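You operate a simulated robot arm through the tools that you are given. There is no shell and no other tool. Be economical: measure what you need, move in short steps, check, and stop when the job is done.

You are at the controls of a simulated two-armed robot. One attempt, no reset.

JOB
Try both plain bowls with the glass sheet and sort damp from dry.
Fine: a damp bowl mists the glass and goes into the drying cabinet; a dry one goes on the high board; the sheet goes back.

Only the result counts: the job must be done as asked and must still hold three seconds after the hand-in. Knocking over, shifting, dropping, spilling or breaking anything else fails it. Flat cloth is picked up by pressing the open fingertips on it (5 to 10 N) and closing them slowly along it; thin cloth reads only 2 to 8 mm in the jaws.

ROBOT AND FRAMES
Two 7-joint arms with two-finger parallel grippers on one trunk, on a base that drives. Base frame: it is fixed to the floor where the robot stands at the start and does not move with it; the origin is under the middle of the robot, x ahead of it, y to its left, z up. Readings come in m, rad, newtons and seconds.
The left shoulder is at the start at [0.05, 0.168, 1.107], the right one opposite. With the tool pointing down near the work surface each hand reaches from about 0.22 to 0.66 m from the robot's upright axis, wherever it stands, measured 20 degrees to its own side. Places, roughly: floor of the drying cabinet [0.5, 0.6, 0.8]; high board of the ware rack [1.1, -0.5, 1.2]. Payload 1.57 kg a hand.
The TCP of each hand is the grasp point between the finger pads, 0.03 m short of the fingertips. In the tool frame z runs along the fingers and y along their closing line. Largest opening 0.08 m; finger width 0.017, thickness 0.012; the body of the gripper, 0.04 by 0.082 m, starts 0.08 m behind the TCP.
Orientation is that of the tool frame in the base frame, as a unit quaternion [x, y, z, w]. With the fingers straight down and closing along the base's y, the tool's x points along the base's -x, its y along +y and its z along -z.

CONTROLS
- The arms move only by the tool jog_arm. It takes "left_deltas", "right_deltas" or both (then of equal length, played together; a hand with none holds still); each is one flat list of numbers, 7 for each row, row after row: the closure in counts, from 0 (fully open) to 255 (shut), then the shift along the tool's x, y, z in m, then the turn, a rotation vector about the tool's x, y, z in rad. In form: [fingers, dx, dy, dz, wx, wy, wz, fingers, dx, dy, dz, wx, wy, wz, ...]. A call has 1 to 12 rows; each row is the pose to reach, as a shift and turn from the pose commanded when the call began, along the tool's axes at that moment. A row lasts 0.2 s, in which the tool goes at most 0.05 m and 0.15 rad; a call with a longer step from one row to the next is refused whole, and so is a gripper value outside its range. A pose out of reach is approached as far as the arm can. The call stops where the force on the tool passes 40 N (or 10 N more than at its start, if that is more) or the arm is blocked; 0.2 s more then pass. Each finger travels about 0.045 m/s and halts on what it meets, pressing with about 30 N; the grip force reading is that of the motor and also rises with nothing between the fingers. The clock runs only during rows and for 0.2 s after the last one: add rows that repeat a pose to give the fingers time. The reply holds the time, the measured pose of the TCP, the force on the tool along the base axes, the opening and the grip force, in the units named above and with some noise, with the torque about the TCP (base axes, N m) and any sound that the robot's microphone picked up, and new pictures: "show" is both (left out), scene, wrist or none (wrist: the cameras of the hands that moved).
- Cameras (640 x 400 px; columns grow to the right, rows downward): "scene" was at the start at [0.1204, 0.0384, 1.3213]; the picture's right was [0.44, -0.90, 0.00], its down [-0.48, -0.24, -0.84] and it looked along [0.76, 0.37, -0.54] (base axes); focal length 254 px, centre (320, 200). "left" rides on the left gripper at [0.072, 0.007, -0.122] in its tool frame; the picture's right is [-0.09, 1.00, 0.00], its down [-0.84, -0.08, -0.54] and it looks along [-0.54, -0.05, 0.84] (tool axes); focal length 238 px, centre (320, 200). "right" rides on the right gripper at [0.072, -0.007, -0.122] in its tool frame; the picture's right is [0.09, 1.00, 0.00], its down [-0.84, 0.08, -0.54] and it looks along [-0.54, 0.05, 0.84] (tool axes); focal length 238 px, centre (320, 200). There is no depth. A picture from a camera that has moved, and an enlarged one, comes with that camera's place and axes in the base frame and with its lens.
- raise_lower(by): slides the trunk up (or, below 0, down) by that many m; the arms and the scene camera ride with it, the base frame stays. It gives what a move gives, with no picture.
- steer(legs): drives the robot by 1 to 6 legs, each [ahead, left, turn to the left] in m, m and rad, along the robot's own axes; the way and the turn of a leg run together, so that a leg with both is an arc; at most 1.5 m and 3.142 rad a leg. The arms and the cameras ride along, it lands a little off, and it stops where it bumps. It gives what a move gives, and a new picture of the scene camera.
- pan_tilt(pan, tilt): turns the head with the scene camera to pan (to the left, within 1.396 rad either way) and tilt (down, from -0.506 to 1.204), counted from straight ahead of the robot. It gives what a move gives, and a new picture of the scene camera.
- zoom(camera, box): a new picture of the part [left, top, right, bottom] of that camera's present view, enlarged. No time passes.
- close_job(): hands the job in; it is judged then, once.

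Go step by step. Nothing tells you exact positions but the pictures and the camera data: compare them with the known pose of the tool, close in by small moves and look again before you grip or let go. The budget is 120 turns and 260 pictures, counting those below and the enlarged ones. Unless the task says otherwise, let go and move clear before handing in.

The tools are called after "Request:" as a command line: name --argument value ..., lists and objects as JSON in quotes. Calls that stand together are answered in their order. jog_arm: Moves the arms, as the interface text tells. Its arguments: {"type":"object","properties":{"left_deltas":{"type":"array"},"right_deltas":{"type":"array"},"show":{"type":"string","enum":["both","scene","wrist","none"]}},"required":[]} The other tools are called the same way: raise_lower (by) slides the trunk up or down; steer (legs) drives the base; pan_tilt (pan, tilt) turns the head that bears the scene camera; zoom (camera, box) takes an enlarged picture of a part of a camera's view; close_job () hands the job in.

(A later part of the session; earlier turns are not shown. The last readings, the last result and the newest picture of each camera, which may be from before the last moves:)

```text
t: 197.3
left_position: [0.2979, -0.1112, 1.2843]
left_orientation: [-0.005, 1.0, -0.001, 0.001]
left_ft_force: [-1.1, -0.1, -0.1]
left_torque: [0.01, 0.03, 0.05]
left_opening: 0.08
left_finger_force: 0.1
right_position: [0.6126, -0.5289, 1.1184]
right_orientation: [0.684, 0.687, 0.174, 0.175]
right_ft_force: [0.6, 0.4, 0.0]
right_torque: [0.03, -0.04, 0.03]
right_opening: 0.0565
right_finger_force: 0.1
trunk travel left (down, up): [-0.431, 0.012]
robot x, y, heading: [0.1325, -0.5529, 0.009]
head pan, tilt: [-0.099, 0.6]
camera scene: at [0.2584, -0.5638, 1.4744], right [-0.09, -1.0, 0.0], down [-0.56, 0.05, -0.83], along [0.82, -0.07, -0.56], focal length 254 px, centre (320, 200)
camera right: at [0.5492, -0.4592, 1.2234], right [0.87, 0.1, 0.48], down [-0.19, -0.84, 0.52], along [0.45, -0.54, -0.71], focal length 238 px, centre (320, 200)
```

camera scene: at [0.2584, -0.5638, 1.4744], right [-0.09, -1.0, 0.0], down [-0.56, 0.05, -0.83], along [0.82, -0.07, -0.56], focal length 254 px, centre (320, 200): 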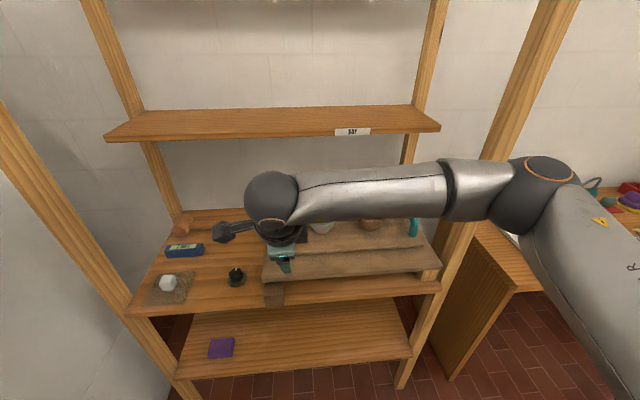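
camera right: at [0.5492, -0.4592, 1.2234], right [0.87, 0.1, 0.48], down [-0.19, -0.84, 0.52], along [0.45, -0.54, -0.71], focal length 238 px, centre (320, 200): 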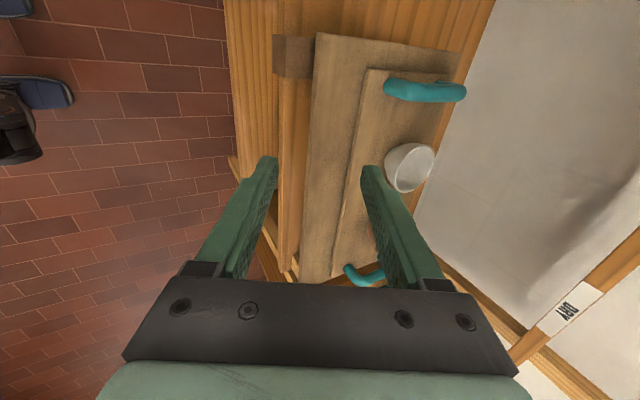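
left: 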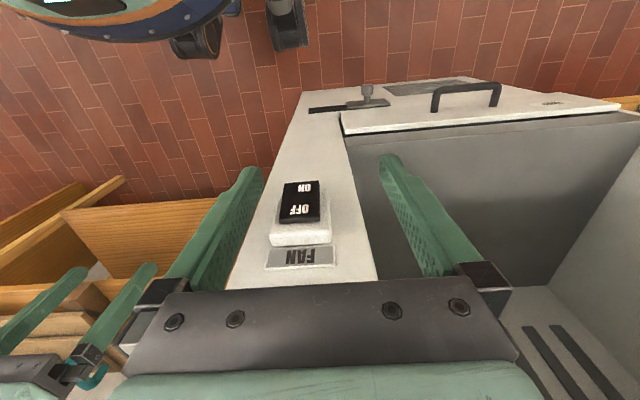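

The right elbow would foul the right post with this grip, so I'll use the left hand for the bowls. First the right hand returns to a compact pose.

Request:
jog_arm --right_deltas '[75, 0, 0, 0, 0.13, 0, 0, 75, 0, 0, 0, 0.26, 0, 0, 75, 0, 0, 0, 0.39, 0, 0, 75, 0, 0, 0, 0.5, 0, 0]' --show "none"

Request:
jog_arm --right_deltas '[75, 0, -0.02, 0, 0, 0, -0.14, 75, 0, -0.04, 0, 0, 0, -0.28, 75, 0, -0.06, 0, 0, 0, -0.42, 75, 0, -0.08, 0, 0, 0, -0.56, 75, -0.02, -0.1, -0.02, 0, 0, -0.7, 75, -0.04, -0.12, -0.04, 0, 0, -0.84, 75, -0.06, -0.14, -0.06, 0, 0, -0.98, 75, -0.08, -0.16, -0.08, 0, 0, -1.12, 75, -0.1, -0.18, -0.1, 0, 0, -1.26, 75, -0.12, -0.19, -0.1, 0, 0, -1.4, 75, -0.14, -0.2, -0.1, 0, 0, -1.54, 75, -0.15, -0.2, -0.1, 0, 0, -1.57]' --show "none"

Request:
jog_arm --left_deltas '[0, 0, -0.02, 0.03, 0, 0, -0.14, 0, -0.02, -0.04, 0.06, 0, 0, -0.28, 0, -0.04, -0.06, 0.09, 0, 0, -0.42, 0, -0.06, -0.08, 0.11, 0, 0, -0.56, 0, -0.08, -0.1, 0.11, 0, 0, -0.7, 0, -0.1, -0.12, 0.11, 0, 0, -0.84, 0, -0.12, -0.14, 0.11, 0, 0, -0.98, 0, -0.15, -0.16, 0.11, 0, 0, -1.12, 0, -0.18, -0.19, 0.11, 0, 0, -1.26, 0, -0.2, -0.22, 0.11, 0, 0, -1.4, 0, -0.22, -0.25, 0.11, 0, 0, -1.54, 0, -0.24, -0.28, 0.11, 0, 0, -1.57]'

```text
t: 198.3
left_position: [0.2989, -0.111, 1.2835]
left_orientation: [-0.005, 1.0, 0.0, 0.0]
left_ft_force: [0.4, -0.9, -0.6]
left_torque: [-0.01, -0.01, 0.0]
left_opening: 0.08
left_finger_force: 0.0
right_position: [0.6121, -0.5297, 1.1205]
right_orientation: [0.704, 0.71, -0.003, -0.001]
right_ft_force: [-0.3, 0.3, 0.6]
right_torque: [0.02, -0.01, -0.03]
right_opening: 0.0564
right_finger_force: 0.0
trunk travel left (down, up): [-0.431, 0.012]
robot x, y, heading: [0.1326, -0.554, 0.005]
head pan, tilt: [-0.099, 0.6]
```

```text
t: 200.9
left_position: [0.2991, -0.1117, 1.2835]
left_orientation: [-0.005, 1.0, 0.0, 0.001]
left_ft_force: [0.4, 0.2, -0.5]
left_torque: [0.0, 0.04, 0.01]
left_opening: 0.0801
left_finger_force: 0.2
right_position: [0.4143, -0.6817, 1.2197]
right_orientation: [-0.004, 1.0, -0.002, -0.002]
right_ft_force: [-0.4, -0.2, 0.3]
right_torque: [-0.01, 0.02, -0.02]
right_opening: 0.0566
right_finger_force: 0.0
trunk travel left (down, up): [-0.431, 0.012]
robot x, y, heading: [0.131, -0.5565, 0.014]
head pan, tilt: [-0.099, 0.6]
```

```text
t: 203.5
left_position: [0.544, -0.3917, 1.1735]
left_orientation: [0.712, -0.703, 0.0, 0.0]
left_ft_force: [0.1, -0.5, -0.6]
left_torque: [0.01, 0.04, -0.04]
left_opening: 0.08
left_finger_force: 0.0
right_position: [0.4147, -0.683, 1.2193]
right_orientation: [-0.003, 1.0, -0.002, -0.003]
right_ft_force: [0.0, 0.3, -0.2]
right_torque: [-0.01, 0.04, 0.0]
right_opening: 0.0564
right_finger_force: 0.0
trunk travel left (down, up): [-0.431, 0.012]
robot x, y, heading: [0.1321, -0.5535, 0.007]
head pan, tilt: [-0.099, 0.6]
camera scene: at [0.2596, -0.5642, 1.4743], right [-0.09, -1.0, 0.0], down [-0.56, 0.05, -0.82], along [0.82, -0.07, -0.57], focal length 254 px, centre (320, 200)
camera left: at [0.5367, -0.4629, 1.2959], right [-1.0, 0.08, 0.0], down [0.07, 0.84, 0.54], along [0.04, 0.54, -0.84], focal length 238 px, centre (320, 200)
```

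scene: 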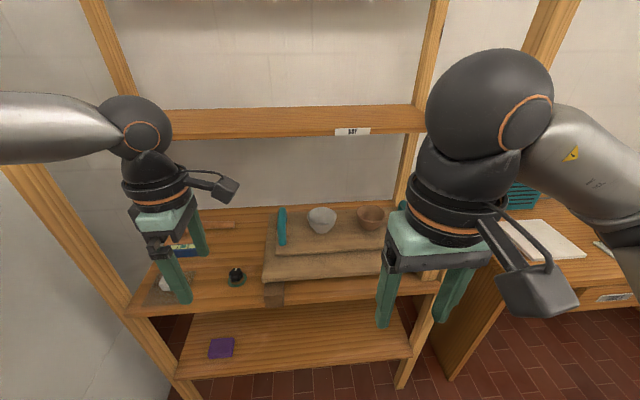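
left: 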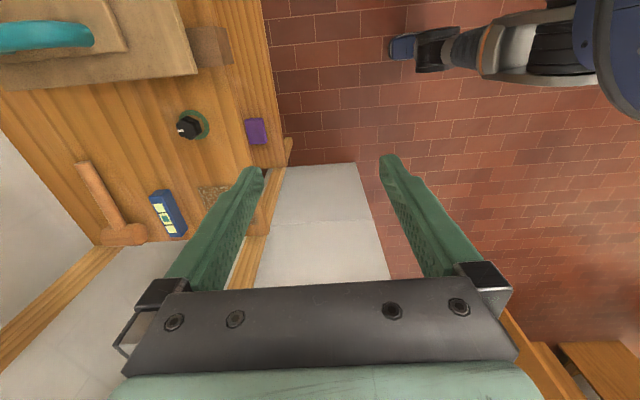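

Now tilt the left fingers forward 0.5 rad and set the opening to ~0.034.

Request:
jog_arm --left_deltas '[100, 0, 0, 0, 0.13, 0, 0, 130, 0, 0, 0, 0.26, 0, 0, 145, 0, 0, 0, 0.39, 0, 0, 145, 0, 0, 0, 0.5, 0, 0, 145, 0, 0, 0, 0.5, 0, 0]' --show "none"

Request:
steer --legs '[[0, -0.22, 0], [0.12, 0, 0]]'

Request:
jog_arm --left_deltas '[145, 0, 0, 0, 0, 0, 0]' --show "wrist"

```text
t: 204.7
left_position: [0.5421, -0.3898, 1.1746]
left_orientation: [0.688, -0.682, 0.175, -0.177]
left_ft_force: [-0.1, -0.3, -0.1]
left_torque: [0.03, -0.03, 0.0]
left_opening: 0.0347
left_finger_force: 0.0
right_position: [0.4144, -0.6822, 1.2193]
right_orientation: [-0.003, 1.0, -0.002, -0.002]
right_ft_force: [0.3, 0.1, 0.2]
right_torque: [-0.01, 0.01, 0.05]
right_opening: 0.0565
right_finger_force: 0.0
trunk travel left (down, up): [-0.431, 0.012]
robot x, y, heading: [0.1304, -0.555, 0.009]
head pan, tilt: [-0.099, 0.6]
```

```text
t: 208.1
left_position: [0.6657, -0.6068, 1.1732]
left_orientation: [0.69, -0.68, 0.174, -0.177]
left_ft_force: [-0.4, -0.5, -0.5]
left_torque: [-0.03, -0.03, -0.01]
left_opening: 0.0341
left_finger_force: 0.0
right_position: [0.5381, -0.9, 1.2196]
right_orientation: [-0.004, 1.0, -0.002, -0.003]
right_ft_force: [0.6, -0.2, 0.2]
right_torque: [-0.02, 0.04, 0.0]
right_opening: 0.0565
right_finger_force: 0.1
trunk travel left (down, up): [-0.431, 0.012]
robot x, y, heading: [0.2518, -0.7742, 0.014]
head pan, tilt: [-0.099, 0.6]
camera scene: at [0.3825, -0.7823, 1.4743], right [-0.09, -1.0, 0.0], down [-0.56, 0.05, -0.82], along [0.82, -0.07, -0.57], focal length 254 px, centre (320, 200)
```

scene: 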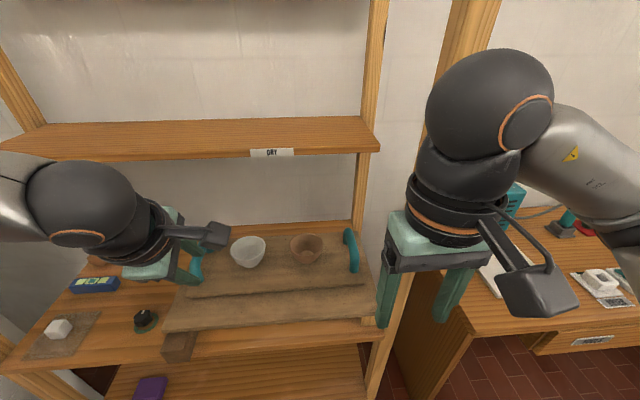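

```text
t: 208.5
left_position: [0.6638, -0.6073, 1.1746]
left_orientation: [0.69, -0.68, 0.174, -0.176]
left_ft_force: [0.3, -0.5, -0.5]
left_torque: [0.0, 0.02, 0.01]
left_opening: 0.0347
left_finger_force: 0.0
right_position: [0.5369, -0.8989, 1.2195]
right_orientation: [-0.005, 1.0, -0.002, -0.002]
right_ft_force: [1.0, 0.5, -0.9]
right_torque: [-0.01, 0.01, -0.04]
right_opening: 0.0567
right_finger_force: 0.0
trunk travel left (down, up): [-0.431, 0.012]
robot x, y, heading: [0.2542, -0.7781, 0.013]
head pan, tilt: [-0.099, 0.6]
camera left: at [0.5996, -0.6795, 1.2787], right [-0.87, 0.08, -0.48], down [-0.2, 0.83, 0.51], along [0.44, 0.55, -0.71], focal length 238 px, centre (320, 200)
```

left: 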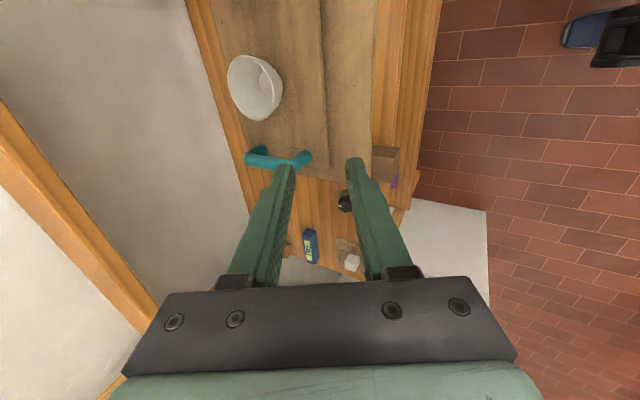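

Grey rim near side is at about (0.846,-0.629,0.976). I move the left hand to a pre-grasp point 6 cm back along the fingers.

Request:
jog_arm --left_deltas '[145, 0.004, -0.013, 0.038, 0, 0, 0, 145, 0.009, -0.027, 0.076, 0, 0, 0, 145, 0.013, -0.04, 0.115, 0, 0, 0, 145, 0.018, -0.053, 0.153, 0, 0, 0, 145, 0.022, -0.0666, 0.1913, 0, 0, 0, 145, 0.022, -0.0666, 0.1913, 0, 0, 0]'

```text
t: 209.9
left_position: [0.7917, -0.6001, 1.0547]
left_orientation: [0.689, -0.681, 0.174, -0.177]
left_ft_force: [-0.4, -0.3, 0.1]
left_torque: [0.02, 0.01, -0.01]
left_opening: 0.0347
left_finger_force: 0.1
left hand out of reach, approached as far as the arm can: row 4, 5, 6
right_position: [0.5368, -0.8998, 1.221]
right_orientation: [-0.005, 1.0, -0.002, -0.002]
right_ft_force: [0.6, -0.9, -0.2]
right_torque: [0.03, 0.02, -0.02]
right_opening: 0.0562
right_finger_force: 0.0
trunk travel left (down, up): [-0.431, 0.012]
robot x, y, heading: [0.2526, -0.7766, 0.014]
head pan, tilt: [-0.099, 0.6]
camera scene: at [0.3814, -0.7825, 1.4744], right [-0.09, -1.0, 0.0], down [-0.56, 0.05, -0.83], along [0.82, -0.07, -0.56], focal length 254 px, centre (320, 200)
camera left: at [0.7277, -0.6727, 1.1597], right [-0.87, 0.08, -0.48], down [-0.2, 0.83, 0.51], along [0.44, 0.55, -0.71], focal length 238 px, centre (320, 200)
```

scene: 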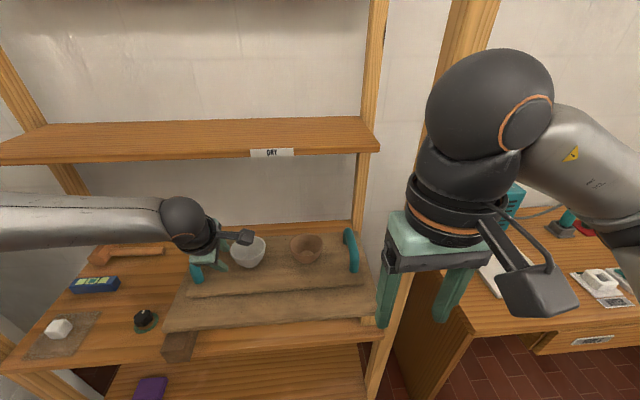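
left: 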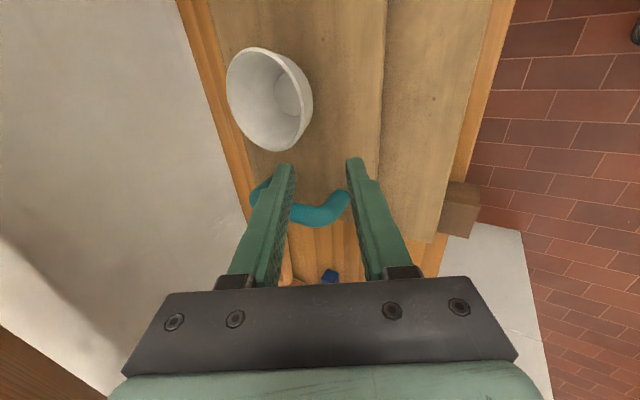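

Reach limit again; I nudge the base forward 6 cm and right 3 cm, then look.

Request:
steer --legs '[[0.05, -0.03, 0]]'

Request:
jog_arm --left_deltas '[145, 0, 0, 0, 0, 0, 0]' --show "wrist"

```text
t: 210.9
left_position: [0.8443, -0.63, 1.0542]
left_orientation: [0.69, -0.68, 0.173, -0.177]
left_ft_force: [-0.1, 0.4, -0.6]
left_torque: [-0.01, 0.0, 0.0]
left_opening: 0.0346
left_finger_force: 0.1
right_position: [0.5888, -0.9289, 1.2201]
right_orientation: [-0.004, 1.0, -0.002, -0.003]
right_ft_force: [0.0, -0.1, -0.7]
right_torque: [0.0, 0.06, 0.03]
right_opening: 0.0568
right_finger_force: 0.2
trunk travel left (down, up): [-0.431, 0.012]
robot x, y, heading: [0.305, -0.8015, 0.015]
head pan, tilt: [-0.099, 0.6]
camera scene: at [0.4334, -0.8121, 1.4743], right [-0.09, -1.0, 0.0], down [-0.56, 0.05, -0.82], along [0.82, -0.07, -0.57], focal length 254 px, centre (320, 200)
```

scene: 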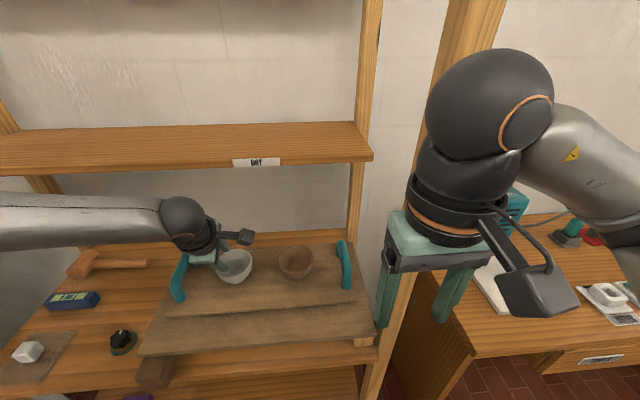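

```text
t: 211.3
left_position: [0.8429, -0.6289, 1.0547]
left_orientation: [0.69, -0.681, 0.174, -0.177]
left_ft_force: [-0.3, 0.3, -0.5]
left_torque: [-0.01, -0.01, -0.02]
left_opening: 0.0346
left_finger_force: 0.1
right_position: [0.587, -0.9287, 1.2201]
right_orientation: [-0.005, 1.0, -0.003, -0.002]
right_ft_force: [-0.1, 0.0, 0.7]
right_torque: [0.0, -0.01, 0.01]
right_opening: 0.0563
right_finger_force: 0.2
trunk travel left (down, up): [-0.431, 0.012]
robot x, y, heading: [0.3038, -0.8024, 0.012]
head pan, tilt: [-0.099, 0.6]
camera left: at [0.7784, -0.7019, 1.1598], right [-0.87, 0.08, -0.48], down [-0.2, 0.83, 0.51], along [0.44, 0.55, -0.71], focal length 238 px, centre (320, 200)
```

left: 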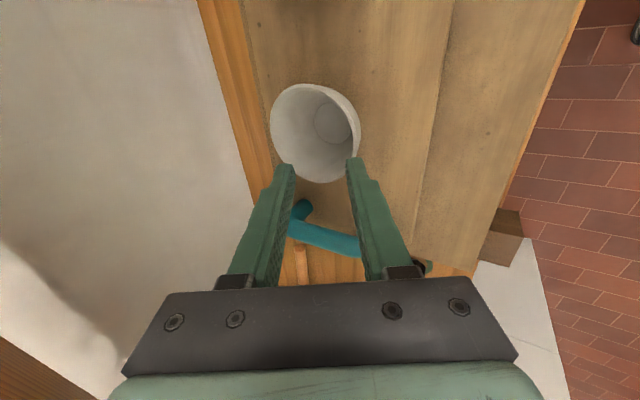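

Refined rim: centre ≈(0.893,-0.631), z≈0.968. I set the fingers on the wall line and advance along them, stopping short for a check.

Request:
jog_arm --left_deltas '[145, 0, 0.0378, -0.0121, 0, 0, 0, 145, 0, 0.0378, 0.008, 0, 0, 0, 145, 0, 0.0378, 0.028, 0, 0, 0, 145, 0, 0.0378, 0.04, 0, 0, 0, 145, 0, 0.0378, 0.04, 0, 0, 0]'

Request:
zoom --camera "scene" --box '[140, 190, 340, 315]'

```text
t: 212.5
left_position: [0.8248, -0.6169, 1.0156]
left_orientation: [0.689, -0.682, 0.174, -0.175]
left_ft_force: [0.4, 0.4, -0.8]
left_torque: [0.0, 0.0, 0.01]
left_opening: 0.0345
left_finger_force: 0.1
left hand out of reach, approached as far as the arm can: row 3, 4, 5
right_position: [0.587, -0.9276, 1.2205]
right_orientation: [-0.005, 1.0, -0.003, -0.002]
right_ft_force: [0.1, -0.2, 0.0]
right_torque: [0.0, 0.03, 0.01]
right_opening: 0.0564
right_finger_force: 0.0
trunk travel left (down, up): [-0.431, 0.012]
robot x, y, heading: [0.3047, -0.8048, 0.016]
head pan, tilt: [-0.099, 0.6]
camera scene: at [0.4321, -0.8113, 1.4744], right [-0.09, -1.0, 0.0], down [-0.56, 0.05, -0.83], along [0.82, -0.07, -0.56], focal length 254 px, centre (320, 200)
camera left: at [0.7606, -0.6888, 1.1205], right [-0.88, 0.08, -0.48], down [-0.2, 0.84, 0.51], along [0.44, 0.54, -0.71], focal length 238 px, centre (320, 200)
```

scene: 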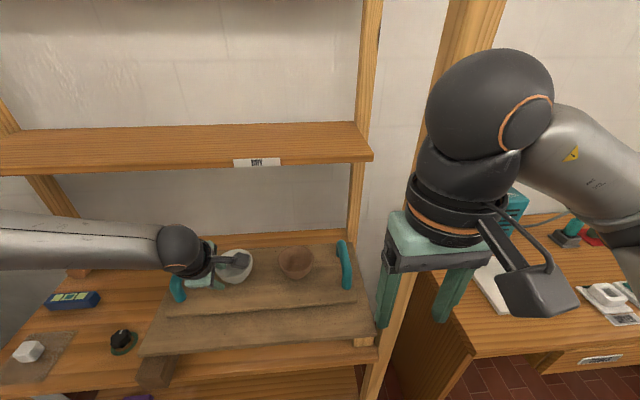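
left: 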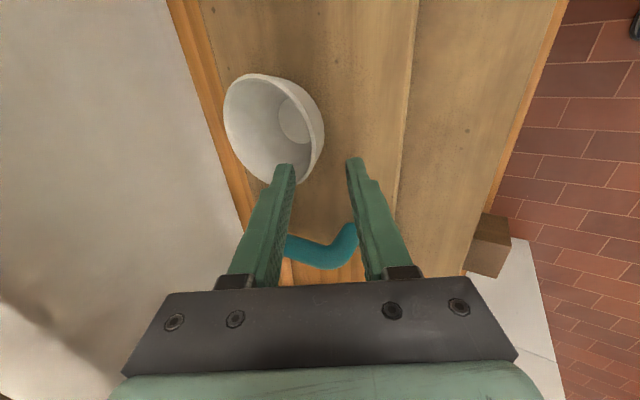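

```text
3.20 times, centred on (240, 252) of scene
camera zoom: at [0.4321, -0.8113, 1.4744], right [-0.09, -1.0, 0.0], down [-0.56, 0.05, -0.83], along [0.82, -0.07, -0.56], focal length 814 px, centre (576, 32)
```

zoom: 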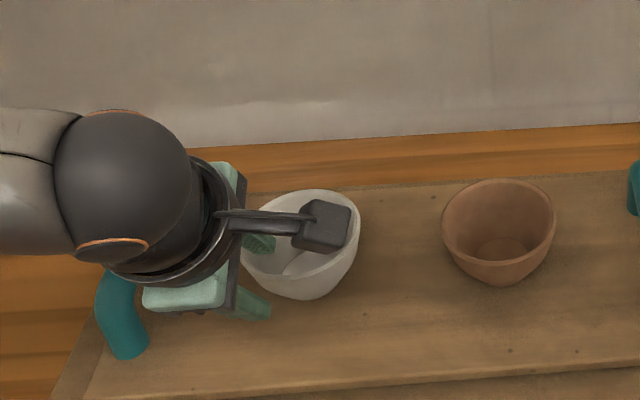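

The arm is at a limit with the trunk high; I back the hand off along the fingers and lower the trunk 12 cm instead.

Request:
jog_arm --left_deltas '[145, 0, 0, -0.04, 0, 0, 0, 145, 0, 0, -0.08, 0, 0, 0, 145, 0, 0, -0.12, 0, 0, 0, 145, 0, 0, -0.16, 0, 0, 0, 145, 0, 0, -0.16, 0, 0, 0]' --show "none"

Request:
raise_lower --by -0.1

```text
t: 213.7
left_position: [0.7454, -0.6193, 1.1559]
left_orientation: [0.689, -0.681, 0.174, -0.177]
left_ft_force: [0.2, -0.9, 0.2]
left_torque: [-0.04, 0.0, 0.01]
left_opening: 0.0347
left_finger_force: 0.0
right_position: [0.5891, -0.9288, 1.2218]
right_orientation: [-0.005, 1.0, -0.002, -0.001]
right_ft_force: [0.0, -0.2, 0.5]
right_torque: [-0.02, 0.04, -0.01]
right_opening: 0.0564
right_finger_force: 0.1
trunk travel left (down, up): [-0.431, 0.012]
robot x, y, heading: [0.3022, -0.8062, 0.012]
head pan, tilt: [-0.099, 0.6]
```

```text
t: 215.0
left_position: [0.7462, -0.6198, 1.0574]
left_orientation: [0.689, -0.681, 0.174, -0.176]
left_ft_force: [0.6, -0.3, -0.1]
left_torque: [0.02, -0.04, -0.01]
left_opening: 0.0347
left_finger_force: 0.1
right_position: [0.5869, -0.9295, 1.1201]
right_orientation: [-0.005, 1.0, -0.002, -0.002]
right_ft_force: [-1.0, 0.6, 0.2]
right_torque: [0.0, -0.01, 0.01]
right_opening: 0.0565
right_finger_force: 0.1
trunk travel left (down, up): [-0.331, 0.112]
robot x, y, heading: [0.3028, -0.8036, 0.01]
head pan, tilt: [-0.099, 0.6]
```

Request:
jog_arm --left_deltas '[145, 0.004, -0.023, 0.023, 0, 0, 0, 145, 0.009, -0.0453, 0.0464, 0, 0, 0, 145, 0.009, -0.0453, 0.066, 0, 0, 0, 145, 0.009, -0.0453, 0.081, 0, 0, 0, 145, 0.009, -0.0453, 0.081, 0, 0, 0]'

Request:
zoom --camera "scene" --box '[140, 150, 340, 275]'

```text
t: 216.2
left_position: [0.8249, -0.6295, 1.0071]
left_orientation: [0.689, -0.681, 0.175, -0.177]
left_ft_force: [0.5, -1.3, 0.6]
left_torque: [0.0, -0.02, 0.01]
left_opening: 0.0345
left_finger_force: 0.1
right_position: [0.5881, -0.9294, 1.1197]
right_orientation: [-0.005, 1.0, -0.001, -0.001]
right_ft_force: [0.1, -0.7, 0.7]
right_torque: [0.01, 0.03, 0.0]
right_opening: 0.0569
right_finger_force: 0.2
trunk travel left (down, up): [-0.331, 0.112]
robot x, y, heading: [0.3032, -0.8017, 0.01]
head pan, tilt: [-0.099, 0.6]
camera scene: at [0.4322, -0.8115, 1.3744], right [-0.09, -1.0, 0.0], down [-0.56, 0.05, -0.83], along [0.82, -0.07, -0.56], focal length 254 px, centre (320, 200)
camera left: at [0.7609, -0.7009, 1.1115], right [-0.87, 0.08, -0.48], down [-0.2, 0.83, 0.51], along [0.44, 0.54, -0.71], focal length 238 px, centre (320, 200)
```

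scene: 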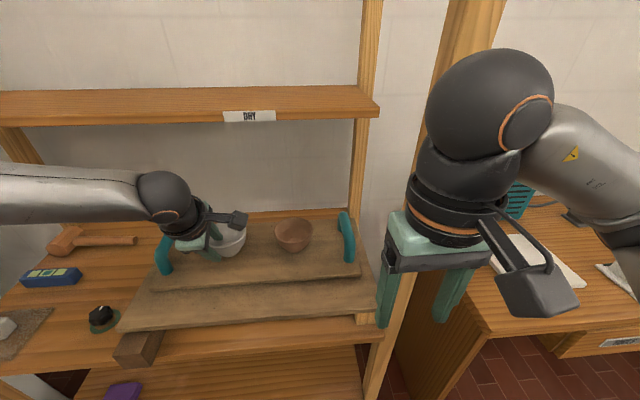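
left: 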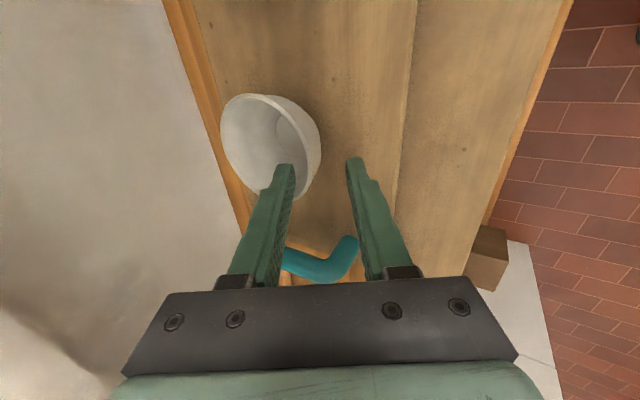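

```text
3.20 times, centred on (240, 212) of scene
camera zoom: at [0.4322, -0.8115, 1.3744], right [-0.09, -1.0, 0.0], down [-0.56, 0.05, -0.83], along [0.82, -0.07, -0.56], focal length 814 px, centre (576, 160)
```

zoom: 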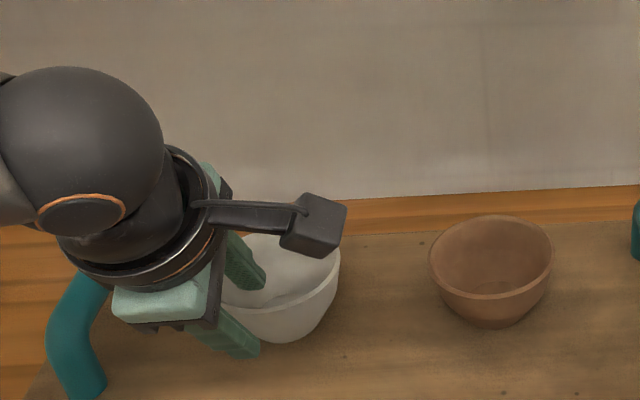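

Fingers straddle the near wall. I advance the last 3.4 cm, trimming y by 6 mm.

Request:
jog_arm --left_deltas '[145, 0.006, 0, 0.01, 0, 0, 0, 145, 0.006, 0, 0.02, 0, 0, 0, 145, 0.006, 0, 0.03, 0, 0, 0, 145, 0.006, 0, 0.034, 0, 0, 0, 145, 0.006, 0, 0.034, 0, 0, 0]'

Request:
zoom --camera "scene" --box '[140, 170, 340, 295]'

```text
t: 217.4
left_position: [0.8413, -0.633, 0.9765]
left_orientation: [0.689, -0.681, 0.174, -0.177]
left_ft_force: [1.1, 0.0, -0.8]
left_torque: [0.0, 0.0, 0.04]
left_opening: 0.0345
left_finger_force: 0.1
right_position: [0.5884, -0.929, 1.1207]
right_orientation: [-0.004, 1.0, -0.001, -0.002]
right_ft_force: [0.4, -0.2, 0.7]
right_torque: [0.01, -0.02, -0.03]
right_opening: 0.0563
right_finger_force: 0.1
trunk travel left (down, up): [-0.331, 0.112]
robot x, y, heading: [0.3003, -0.8016, 0.01]
head pan, tilt: [-0.099, 0.6]
camera scene: at [0.4323, -0.8114, 1.3744], right [-0.09, -1.0, 0.0], down [-0.56, 0.05, -0.83], along [0.82, -0.07, -0.56], focal length 254 px, centre (320, 200)
camera left: at [0.777, -0.7056, 1.0826], right [-0.87, 0.08, -0.48], down [-0.2, 0.83, 0.51], along [0.44, 0.54, -0.71], focal length 238 px, centre (320, 200)
```

scene: 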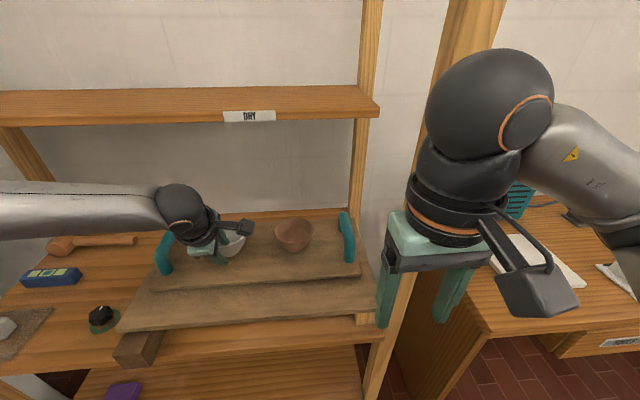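
left: 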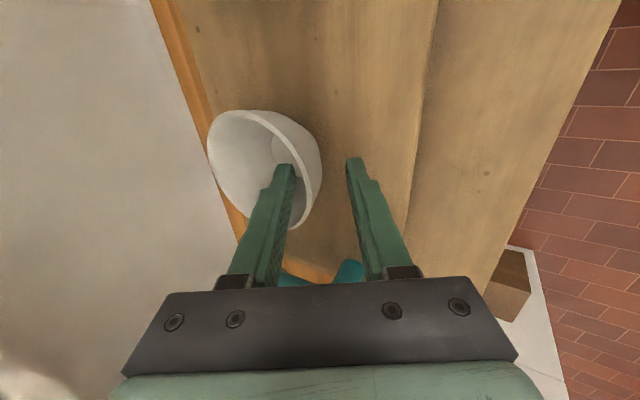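

```text
3.20 times, centred on (240, 232) of scene
camera zoom: at [0.4323, -0.8114, 1.3744], right [-0.09, -1.0, 0.0], down [-0.56, 0.05, -0.83], along [0.82, -0.07, -0.56], focal length 814 px, centre (576, 96)
```

zoom: 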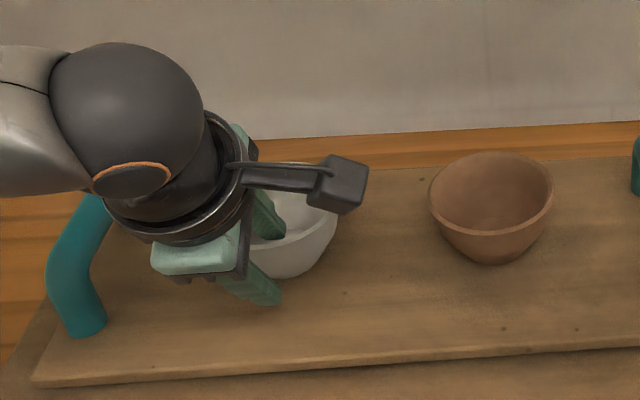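

The near wall is between the fingers. I close slowly.

Request:
jog_arm --left_deltas '[165, 0, 0, 0, 0, 0, 0, 185, 0, 0, 0, 0, 0, 0, 205, 0, 0, 0, 0, 0, 0, 225, 0, 0, 0, 0, 0, 0, 245, 0, 0, 0, 0, 0, 0, 250, 0, 0, 0, 0, 0, 0, 250, 0, 0, 0, 0, 0, 0]'

Request:
zoom --camera "scene" --box '[140, 170, 340, 295]'

```text
t: 219.0
left_position: [0.8409, -0.6338, 0.9782]
left_orientation: [0.689, -0.68, 0.175, -0.177]
left_ft_force: [-0.9, 0.3, 1.5]
left_torque: [-0.01, -0.02, -0.01]
left_opening: 0.0074
left_finger_force: 26.1
right_position: [0.5878, -0.9285, 1.1204]
right_orientation: [-0.005, 1.0, -0.002, -0.002]
right_ft_force: [0.8, 1.2, -0.5]
right_torque: [0.01, -0.03, -0.03]
right_opening: 0.0564
right_finger_force: 0.1
trunk travel left (down, up): [-0.331, 0.112]
robot x, y, heading: [0.3023, -0.799, 0.013]
head pan, tilt: [-0.099, 0.6]
camera scene: at [0.4321, -0.8115, 1.3744], right [-0.09, -1.0, 0.0], down [-0.56, 0.05, -0.83], along [0.82, -0.07, -0.56], focal length 254 px, centre (320, 200)
camera left: at [0.7769, -0.7056, 1.0827], right [-0.87, 0.08, -0.48], down [-0.2, 0.83, 0.51], along [0.44, 0.55, -0.71], focal length 238 px, centre (320, 200)
```

scene: 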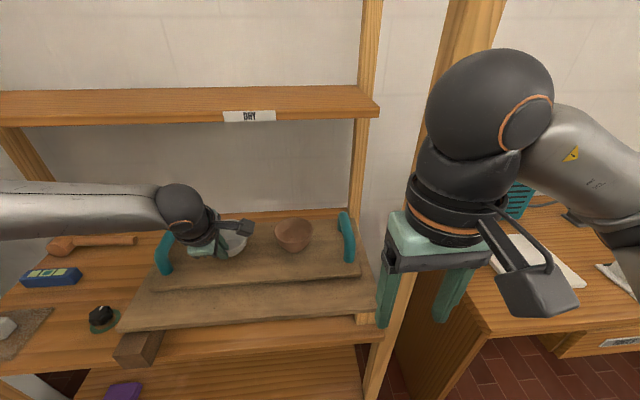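
left: 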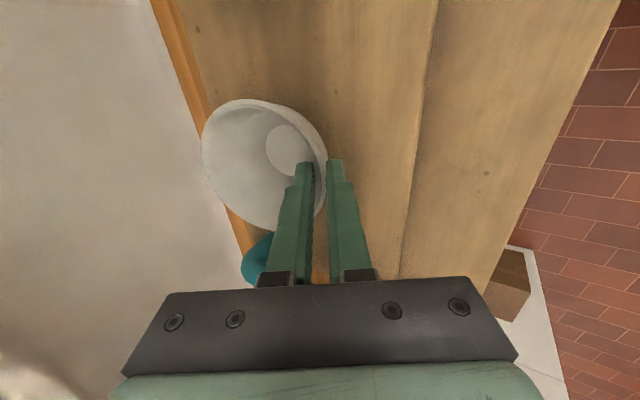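

```text
3.20 times, centred on (240, 232) of scene
camera zoom: at [0.4321, -0.8115, 1.3744], right [-0.09, -1.0, 0.0], down [-0.56, 0.05, -0.83], along [0.82, -0.07, -0.56], focal length 814 px, centre (576, 96)
```

zoom: 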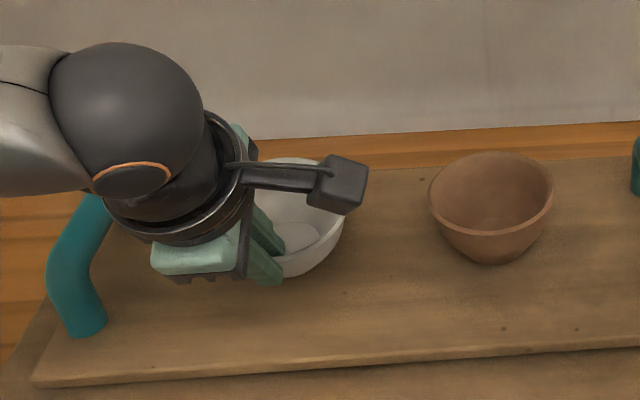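

Gripped, 7 mm wall. I lift with the trunk and check.

Request:
raise_lower --by 0.06

Request:
jog_arm --left_deltas '[255, 0, 0, -0.02, 0, 0, 0, 255, 0, 0, -0.04, 0, 0, 0]'

```text
t: 220.0
left_position: [0.8418, -0.6313, 1.0376]
left_orientation: [0.69, -0.68, 0.174, -0.176]
left_ft_force: [0.7, -0.9, -1.3]
left_torque: [0.01, 0.08, 0.03]
left_opening: 0.0072
left_finger_force: 26.4
right_position: [0.5884, -0.9282, 1.1807]
right_orientation: [-0.004, 1.0, -0.001, -0.001]
right_ft_force: [0.5, 0.3, 0.2]
right_torque: [0.02, -0.05, -0.01]
right_opening: 0.0563
right_finger_force: 0.1
trunk travel left (down, up): [-0.391, 0.052]
robot x, y, heading: [0.3022, -0.7998, 0.014]
head pan, tilt: [-0.099, 0.6]
```

```text
t: 220.6
left_position: [0.8227, -0.633, 1.0736]
left_orientation: [0.69, -0.68, 0.174, -0.176]
left_ft_force: [-0.2, 0.2, -2.0]
left_torque: [0.01, 0.09, -0.06]
left_opening: 0.0071
left_finger_force: 26.4
right_position: [0.5883, -0.9279, 1.1808]
right_orientation: [-0.004, 1.0, -0.002, -0.002]
right_ft_force: [0.0, -0.4, -1.0]
right_torque: [0.0, 0.01, 0.04]
right_opening: 0.0564
right_finger_force: 0.1
trunk travel left (down, up): [-0.391, 0.052]
robot x, y, heading: [0.3051, -0.8045, 0.012]
head pan, tilt: [-0.099, 0.6]
camera scene: at [0.4321, -0.8115, 1.4344], right [-0.09, -1.0, 0.0], down [-0.56, 0.05, -0.83], along [0.82, -0.07, -0.56], focal length 254 px, centre (320, 200)
camera left: at [0.758, -0.7057, 1.1784], right [-0.87, 0.08, -0.48], down [-0.2, 0.83, 0.51], along [0.44, 0.55, -0.71], focal length 238 px, centre (320, 200)
```

scene: 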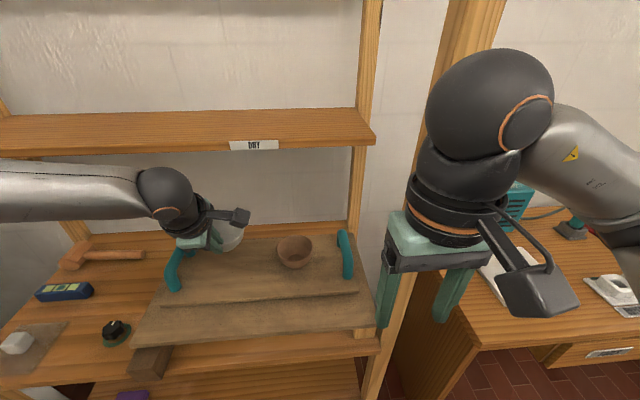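
left: 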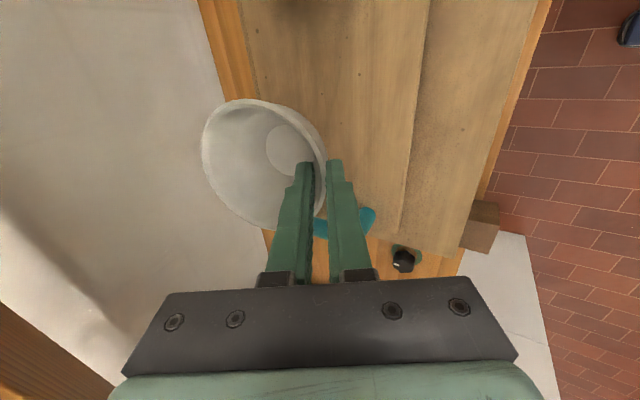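

The bowl is held. I back out of the rack, pull the hand in, and drive round to the cabinet in stages.

Request:
steer --legs '[[-0.35, 0, 0]]'

Request:
jog_arm --left_deltas '[255, 0, 0.03, -0.016, 0, 0, 0, 255, 0, 0.06, -0.032, 0, 0, 0, 255, 0, 0.09, -0.049, 0, 0, 0, 255, 0, 0.105, -0.0575, 0, 0, 0]' --show "none"

Request:
steer --legs '[[0, 0.62, 0], [-0.2, 0, 0]]'

Request:
pan_tilt --pan 0.8 --tilt 0.5

```text
t: 222.9
left_position: [0.4684, -0.6351, 1.074]
left_orientation: [0.692, -0.678, 0.175, -0.177]
left_ft_force: [0.1, 0.7, -1.5]
left_torque: [-0.01, 0.1, 0.03]
left_opening: 0.0075
left_finger_force: 26.6
right_position: [0.2368, -0.9317, 1.1807]
right_orientation: [-0.008, 1.0, -0.002, -0.003]
right_ft_force: [-0.2, -0.1, 0.0]
right_torque: [0.02, 0.01, 0.03]
right_opening: 0.0566
right_finger_force: 0.0
trunk travel left (down, up): [-0.391, 0.052]
robot x, y, heading: [-0.0502, -0.8121, 0.023]
head pan, tilt: [-0.099, 0.6]
camera scene: at [0.0796, -0.816, 1.4345], right [-0.08, -1.0, 0.0], down [-0.56, 0.05, -0.83], along [0.82, -0.07, -0.56], focal length 254 px, centre (320, 200)
```

scene: 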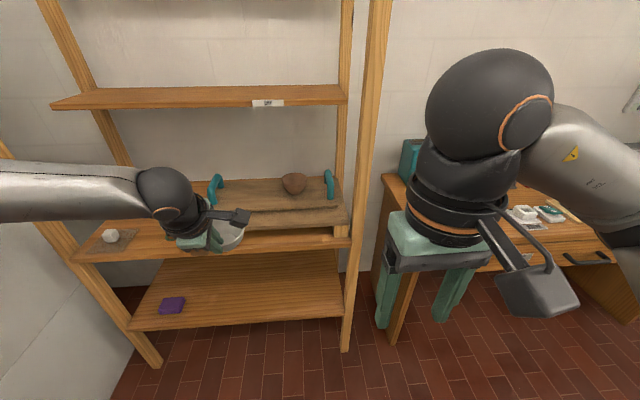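

```text
t: 223.9
left_position: [0.3607, -0.6222, 1.0831]
left_orientation: [0.691, -0.68, 0.174, -0.175]
left_ft_force: [0.5, -0.4, -1.5]
left_torque: [0.01, 0.1, 0.02]
left_opening: 0.0076
left_finger_force: 26.7
left hand out of reach, approached as far as the arm can: row 3, 4
right_position: [0.2355, -0.9314, 1.18]
right_orientation: [-0.008, 1.0, -0.002, -0.001]
right_ft_force: [1.3, 1.0, 0.0]
right_torque: [-0.04, -0.02, 0.02]
right_opening: 0.0566
right_finger_force: 0.1
trunk travel left (down, up): [-0.391, 0.052]
robot x, y, heading: [-0.0494, -0.8089, 0.016]
head pan, tilt: [-0.099, 0.6]
```

```text
t: 230.9
left_position: [0.1407, -0.0136, 1.0843]
left_orientation: [0.695, -0.675, 0.173, -0.177]
left_ft_force: [-0.5, 0.0, -2.2]
left_torque: [0.0, 0.09, 0.0]
left_opening: 0.0073
left_finger_force: 26.4
right_position: [0.021, -0.3256, 1.1805]
right_orientation: [-0.013, 1.0, -0.002, -0.002]
right_ft_force: [0.4, -0.2, -0.3]
right_torque: [0.0, -0.02, 0.01]
right_opening: 0.0565
right_finger_force: 0.1
trunk travel left (down, up): [-0.391, 0.052]
robot x, y, heading: [-0.2641, -0.2031, 0.035]
head pan, tilt: [-0.099, 0.6]
camera scene: at [-0.137, -0.211, 1.4345], right [-0.07, -1.0, 0.0], down [-0.56, 0.04, -0.83], along [0.82, -0.06, -0.56], focal length 254 px, centre (320, 200)
```

scene: 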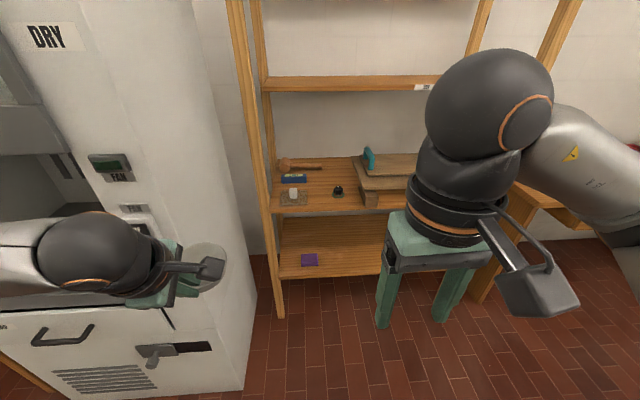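

```text
t: 232.1
left_position: [0.1417, -0.0145, 1.0832]
left_orientation: [0.696, -0.675, 0.172, -0.177]
left_ft_force: [-0.1, -0.1, -1.2]
left_torque: [0.02, 0.1, 0.02]
left_opening: 0.0072
left_finger_force: 26.9
right_position: [0.0217, -0.3249, 1.1795]
right_orientation: [-0.014, 1.0, -0.002, -0.002]
right_ft_force: [0.3, -0.5, 0.6]
right_torque: [-0.02, -0.02, -0.01]
right_opening: 0.0563
right_finger_force: 0.0
trunk travel left (down, up): [-0.391, 0.052]
robot x, y, heading: [-0.2645, -0.2052, 0.034]
head pan, tilt: [0.799, 0.499]
camera scene: at [-0.163, -0.1379, 1.4435], right [0.74, -0.67, 0.0], down [-0.32, -0.35, -0.88], along [0.59, 0.65, -0.48], focal length 254 px, centre (320, 200)
```

scene: 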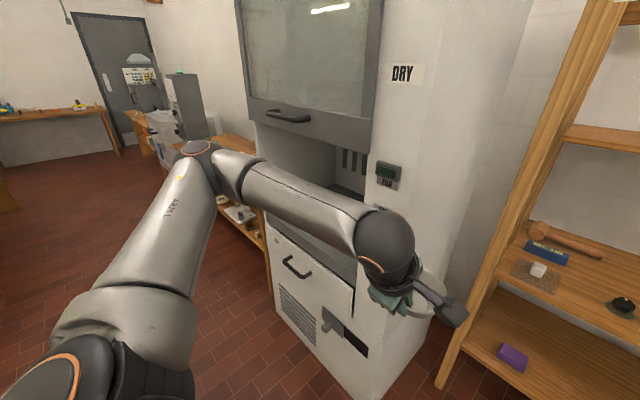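

Cabinet floor measures about x 0.35–0.84, y 0.27–0.83, opening up to z≈1.2. I lower the trunk, drive in front of it and angle the base left so the forearm stays outside.

Request:
raise_lower --by -0.16

Request:
steer --legs '[[0, 0.56, 0], [0, 0, 0.3]]'

Request:
pan_tilt --pan 0.1 --tilt 0.5

```text
t: 234.0
left_position: [0.1414, -0.0151, 0.9239]
left_orientation: [0.696, -0.675, 0.172, -0.177]
left_ft_force: [0.5, -0.1, -1.0]
left_torque: [0.01, 0.07, 0.03]
left_opening: 0.0074
left_finger_force: 26.6
right_position: [0.0207, -0.325, 1.0203]
right_orientation: [-0.014, 1.0, -0.002, -0.002]
right_ft_force: [-0.2, -0.7, 0.1]
right_torque: [-0.02, 0.01, -0.01]
right_opening: 0.0562
right_finger_force: 0.1
trunk travel left (down, up): [-0.231, 0.212]
robot x, y, heading: [-0.2654, -0.208, 0.032]
head pan, tilt: [0.799, 0.499]
```

```text
t: 240.4
left_position: [0.0468, 0.6614, 0.9233]
left_orientation: [0.79, -0.562, 0.145, -0.2]
left_ft_force: [0.4, 0.2, -1.6]
left_torque: [-0.03, 0.09, 0.03]
left_opening: 0.0073
left_finger_force: 26.6
right_position: [0.0268, 0.3287, 1.0208]
right_orientation: [-0.166, 0.986, -0.002, -0.002]
right_ft_force: [0.0, 0.5, -0.2]
right_torque: [0.02, -0.02, 0.02]
right_opening: 0.0563
right_finger_force: 0.0
trunk travel left (down, up): [-0.231, 0.212]
robot x, y, heading: [-0.2842, 0.3592, 0.337]
head pan, tilt: [0.799, 0.499]
camera scene: at [-0.2067, 0.4517, 1.2835], right [0.91, -0.42, 0.0], down [-0.2, -0.43, -0.88], along [0.37, 0.8, -0.48], focal length 254 px, centre (320, 200)
```

scene: 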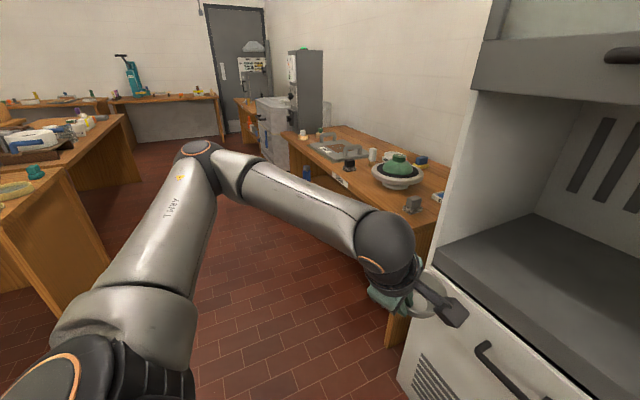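

```text
t: 241.4
left_position: [0.0471, 0.6607, 0.9231]
left_orientation: [0.789, -0.562, 0.143, -0.202]
left_ft_force: [0.6, -0.7, -2.5]
left_torque: [-0.01, 0.08, 0.02]
left_opening: 0.0072
left_finger_force: 26.9
right_position: [0.0268, 0.3298, 1.0205]
right_orientation: [-0.166, 0.986, -0.002, -0.002]
right_ft_force: [0.4, -0.6, -0.1]
right_torque: [0.01, 0.0, -0.02]
right_opening: 0.0566
right_finger_force: 0.0
trunk travel left (down, up): [-0.231, 0.212]
robot x, y, heading: [-0.2815, 0.3583, 0.339]
head pan, tilt: [0.099, 0.499]
camera scene: at [-0.1626, 0.4075, 1.2835], right [0.42, -0.91, 0.0], down [-0.43, -0.2, -0.88], along [0.8, 0.37, -0.48], focal length 254 px, centre (320, 200)
```

scene: 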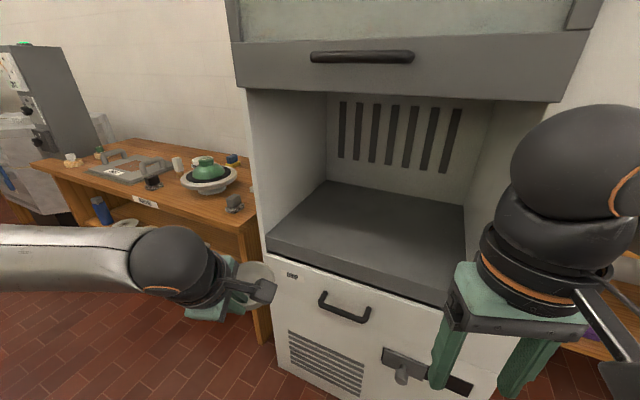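

Floor front edge confirmed at x≈0.33, sash bottom z≈1.23. I tuck the right hand back, then drive in with the bowl above the cabinet floor.

Request:
jog_arm --right_deltas '[75, 0.03, -0.03, 0, 0, 0, 0, 75, 0.06, -0.06, 0, 0, 0, 0, 75, 0.08, -0.1, 0, 0, 0, 0, 75, 0.1, -0.14, 0, 0, 0, 0]' --show "none"

Request:
steer --legs '[[0, -0.2, 0], [0.18, 0, 0]]'

Request:
zoom --camera "left" --box '[0, 0, 640, 400]'

```text
t: 242.4
left_position: [0.0459, 0.6604, 0.923]
left_orientation: [0.79, -0.561, 0.143, -0.201]
left_ft_force: [-0.3, 0.3, -1.8]
left_torque: [-0.04, 0.08, 0.01]
left_opening: 0.0073
left_finger_force: 26.4
right_position: [-0.0249, 0.164, 1.0234]
right_orientation: [-0.167, 0.986, -0.002, -0.002]
right_ft_force: [0.7, -0.2, 0.3]
right_torque: [-0.03, -0.01, 0.05]
right_opening: 0.0562
right_finger_force: 0.1
trunk travel left (down, up): [-0.231, 0.212]
robot x, y, heading: [-0.2833, 0.358, 0.339]
head pan, tilt: [0.099, 0.499]
```

```text
t: 245.9
left_position: [0.2815, 0.5364, 0.9239]
left_orientation: [0.791, -0.56, 0.143, -0.201]
left_ft_force: [0.1, 0.4, -0.9]
left_torque: [-0.03, 0.08, 0.01]
left_opening: 0.0072
left_finger_force: 26.1
right_position: [0.2128, 0.0396, 1.0234]
right_orientation: [-0.168, 0.986, -0.002, -0.002]
right_ft_force: [0.1, 0.0, -1.2]
right_torque: [0.0, 0.03, 0.02]
right_opening: 0.0565
right_finger_force: 0.0
trunk travel left (down, up): [-0.231, 0.212]
robot x, y, heading: [-0.0473, 0.2303, 0.344]
head pan, tilt: [0.099, 0.499]
camera scene: at [0.0743, 0.2813, 1.2834], right [0.43, -0.9, 0.0], down [-0.43, -0.2, -0.88], along [0.79, 0.37, -0.48], focal length 254 px, centre (320, 200)
```

scene: 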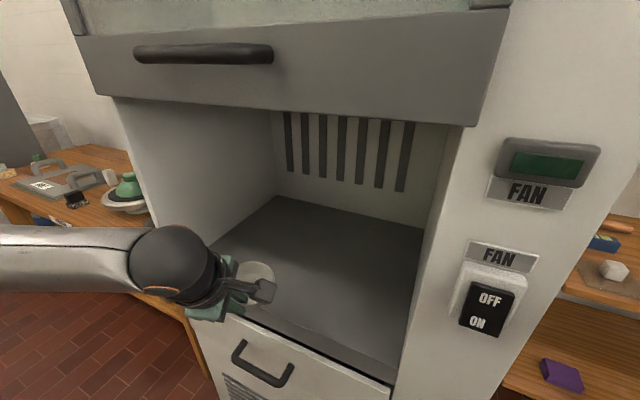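

```text
1.00 times, centred on (320, 200) of left (not enlarged: the box is as wide or as high as the picture)
camera zoom: at [0.2449, 0.4471, 1.0283], right [-0.86, -0.2, -0.48], down [-0.46, 0.73, 0.51], along [0.24, 0.66, -0.71], focal length 238 px, centre (320, 200)
```

zoom: 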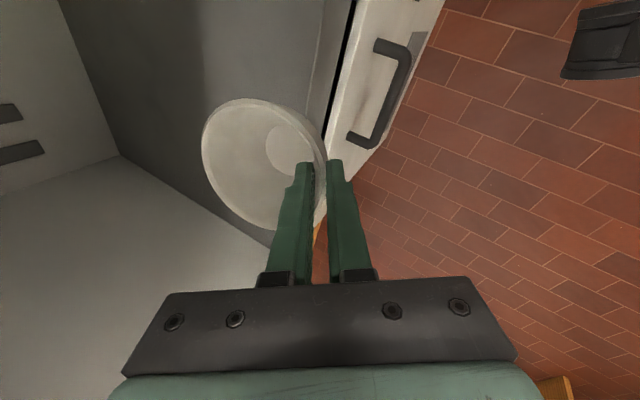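

Entering cleanly. I drive 6 cm further and extend the arm 10 cm.

Request:
steer --legs '[[0.06, -0.02, 0]]'

Request:
jog_arm --left_deltas '[255, 0, -0.029, 0.016, 0, 0, 0, 255, 0, -0.058, 0.032, 0, 0, 0, 255, 0, -0.088, 0.048, 0, 0, 0, 255, 0, -0.105, 0.0575, 0, 0, 0, 255, 0, -0.105, 0.0575, 0, 0, 0]'

```text
t: 246.9
left_position: [0.3445, 0.5366, 0.9227]
left_orientation: [0.791, -0.559, 0.142, -0.202]
left_ft_force: [0.7, -0.3, -1.9]
left_torque: [-0.06, 0.09, -0.01]
left_opening: 0.0072
left_finger_force: 26.7
right_position: [0.2752, 0.0407, 1.023]
right_orientation: [-0.168, 0.986, -0.002, -0.002]
right_ft_force: [0.5, -0.6, 0.3]
right_torque: [0.01, 0.01, -0.02]
right_opening: 0.0565
right_finger_force: 0.1
trunk travel left (down, up): [-0.231, 0.212]
robot x, y, heading: [0.0133, 0.2343, 0.343]
head pan, tilt: [0.099, 0.499]
camera scene: at [0.137, 0.2827, 1.2834], right [0.43, -0.9, 0.0], down [-0.43, -0.2, -0.88], along [0.79, 0.37, -0.48], focal length 254 px, centre (320, 200)
```

scene: 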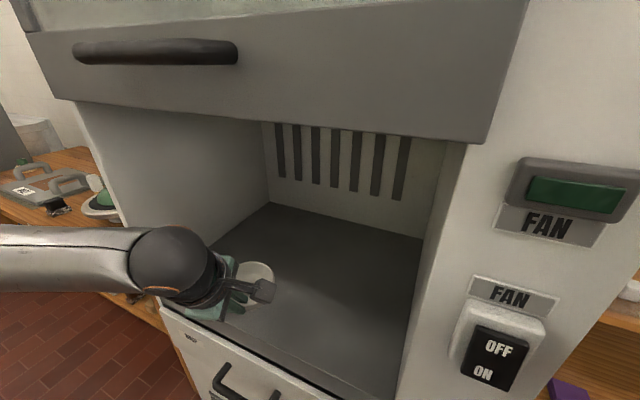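

```text
t: 248.1
left_position: [0.4577, 0.578, 0.9247]
left_orientation: [0.791, -0.56, 0.143, -0.202]
left_ft_force: [0.0, -0.5, -2.4]
left_torque: [-0.01, 0.08, 0.03]
left_opening: 0.0072
left_finger_force: 26.3
right_position: [0.2758, 0.041, 1.0244]
right_orientation: [-0.168, 0.986, -0.003, -0.002]
right_ft_force: [-0.3, 1.0, 0.1]
right_torque: [-0.01, 0.0, -0.04]
right_opening: 0.0564
right_finger_force: 0.0
trunk travel left (down, up): [-0.231, 0.212]
robot x, y, heading: [0.0159, 0.2267, 0.347]
head pan, tilt: [0.099, 0.499]
camera scene: at [0.1364, 0.2827, 1.2835], right [0.43, -0.9, 0.0], down [-0.43, -0.2, -0.88], along [0.79, 0.37, -0.48], focal length 254 px, centre (320, 200)
camera left: at [0.4199, 0.489, 1.0288], right [-0.86, -0.2, -0.48], down [-0.46, 0.73, 0.51], along [0.24, 0.66, -0.71], focal length 238 px, centre (320, 200)
```

scene: 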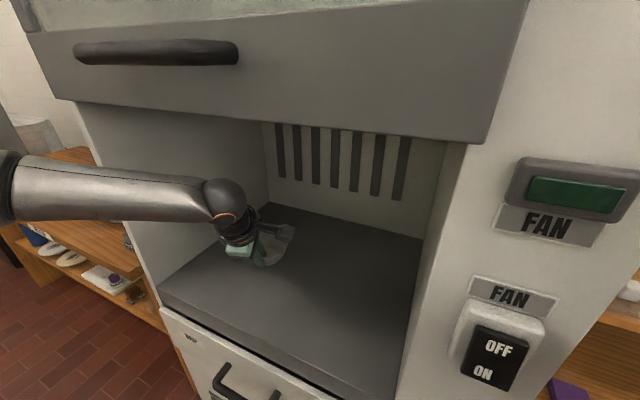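
left: 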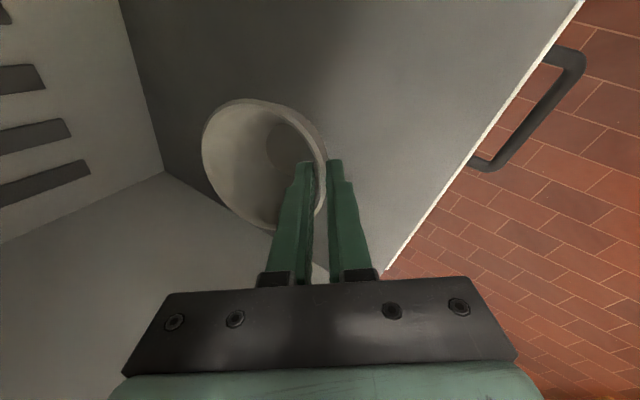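

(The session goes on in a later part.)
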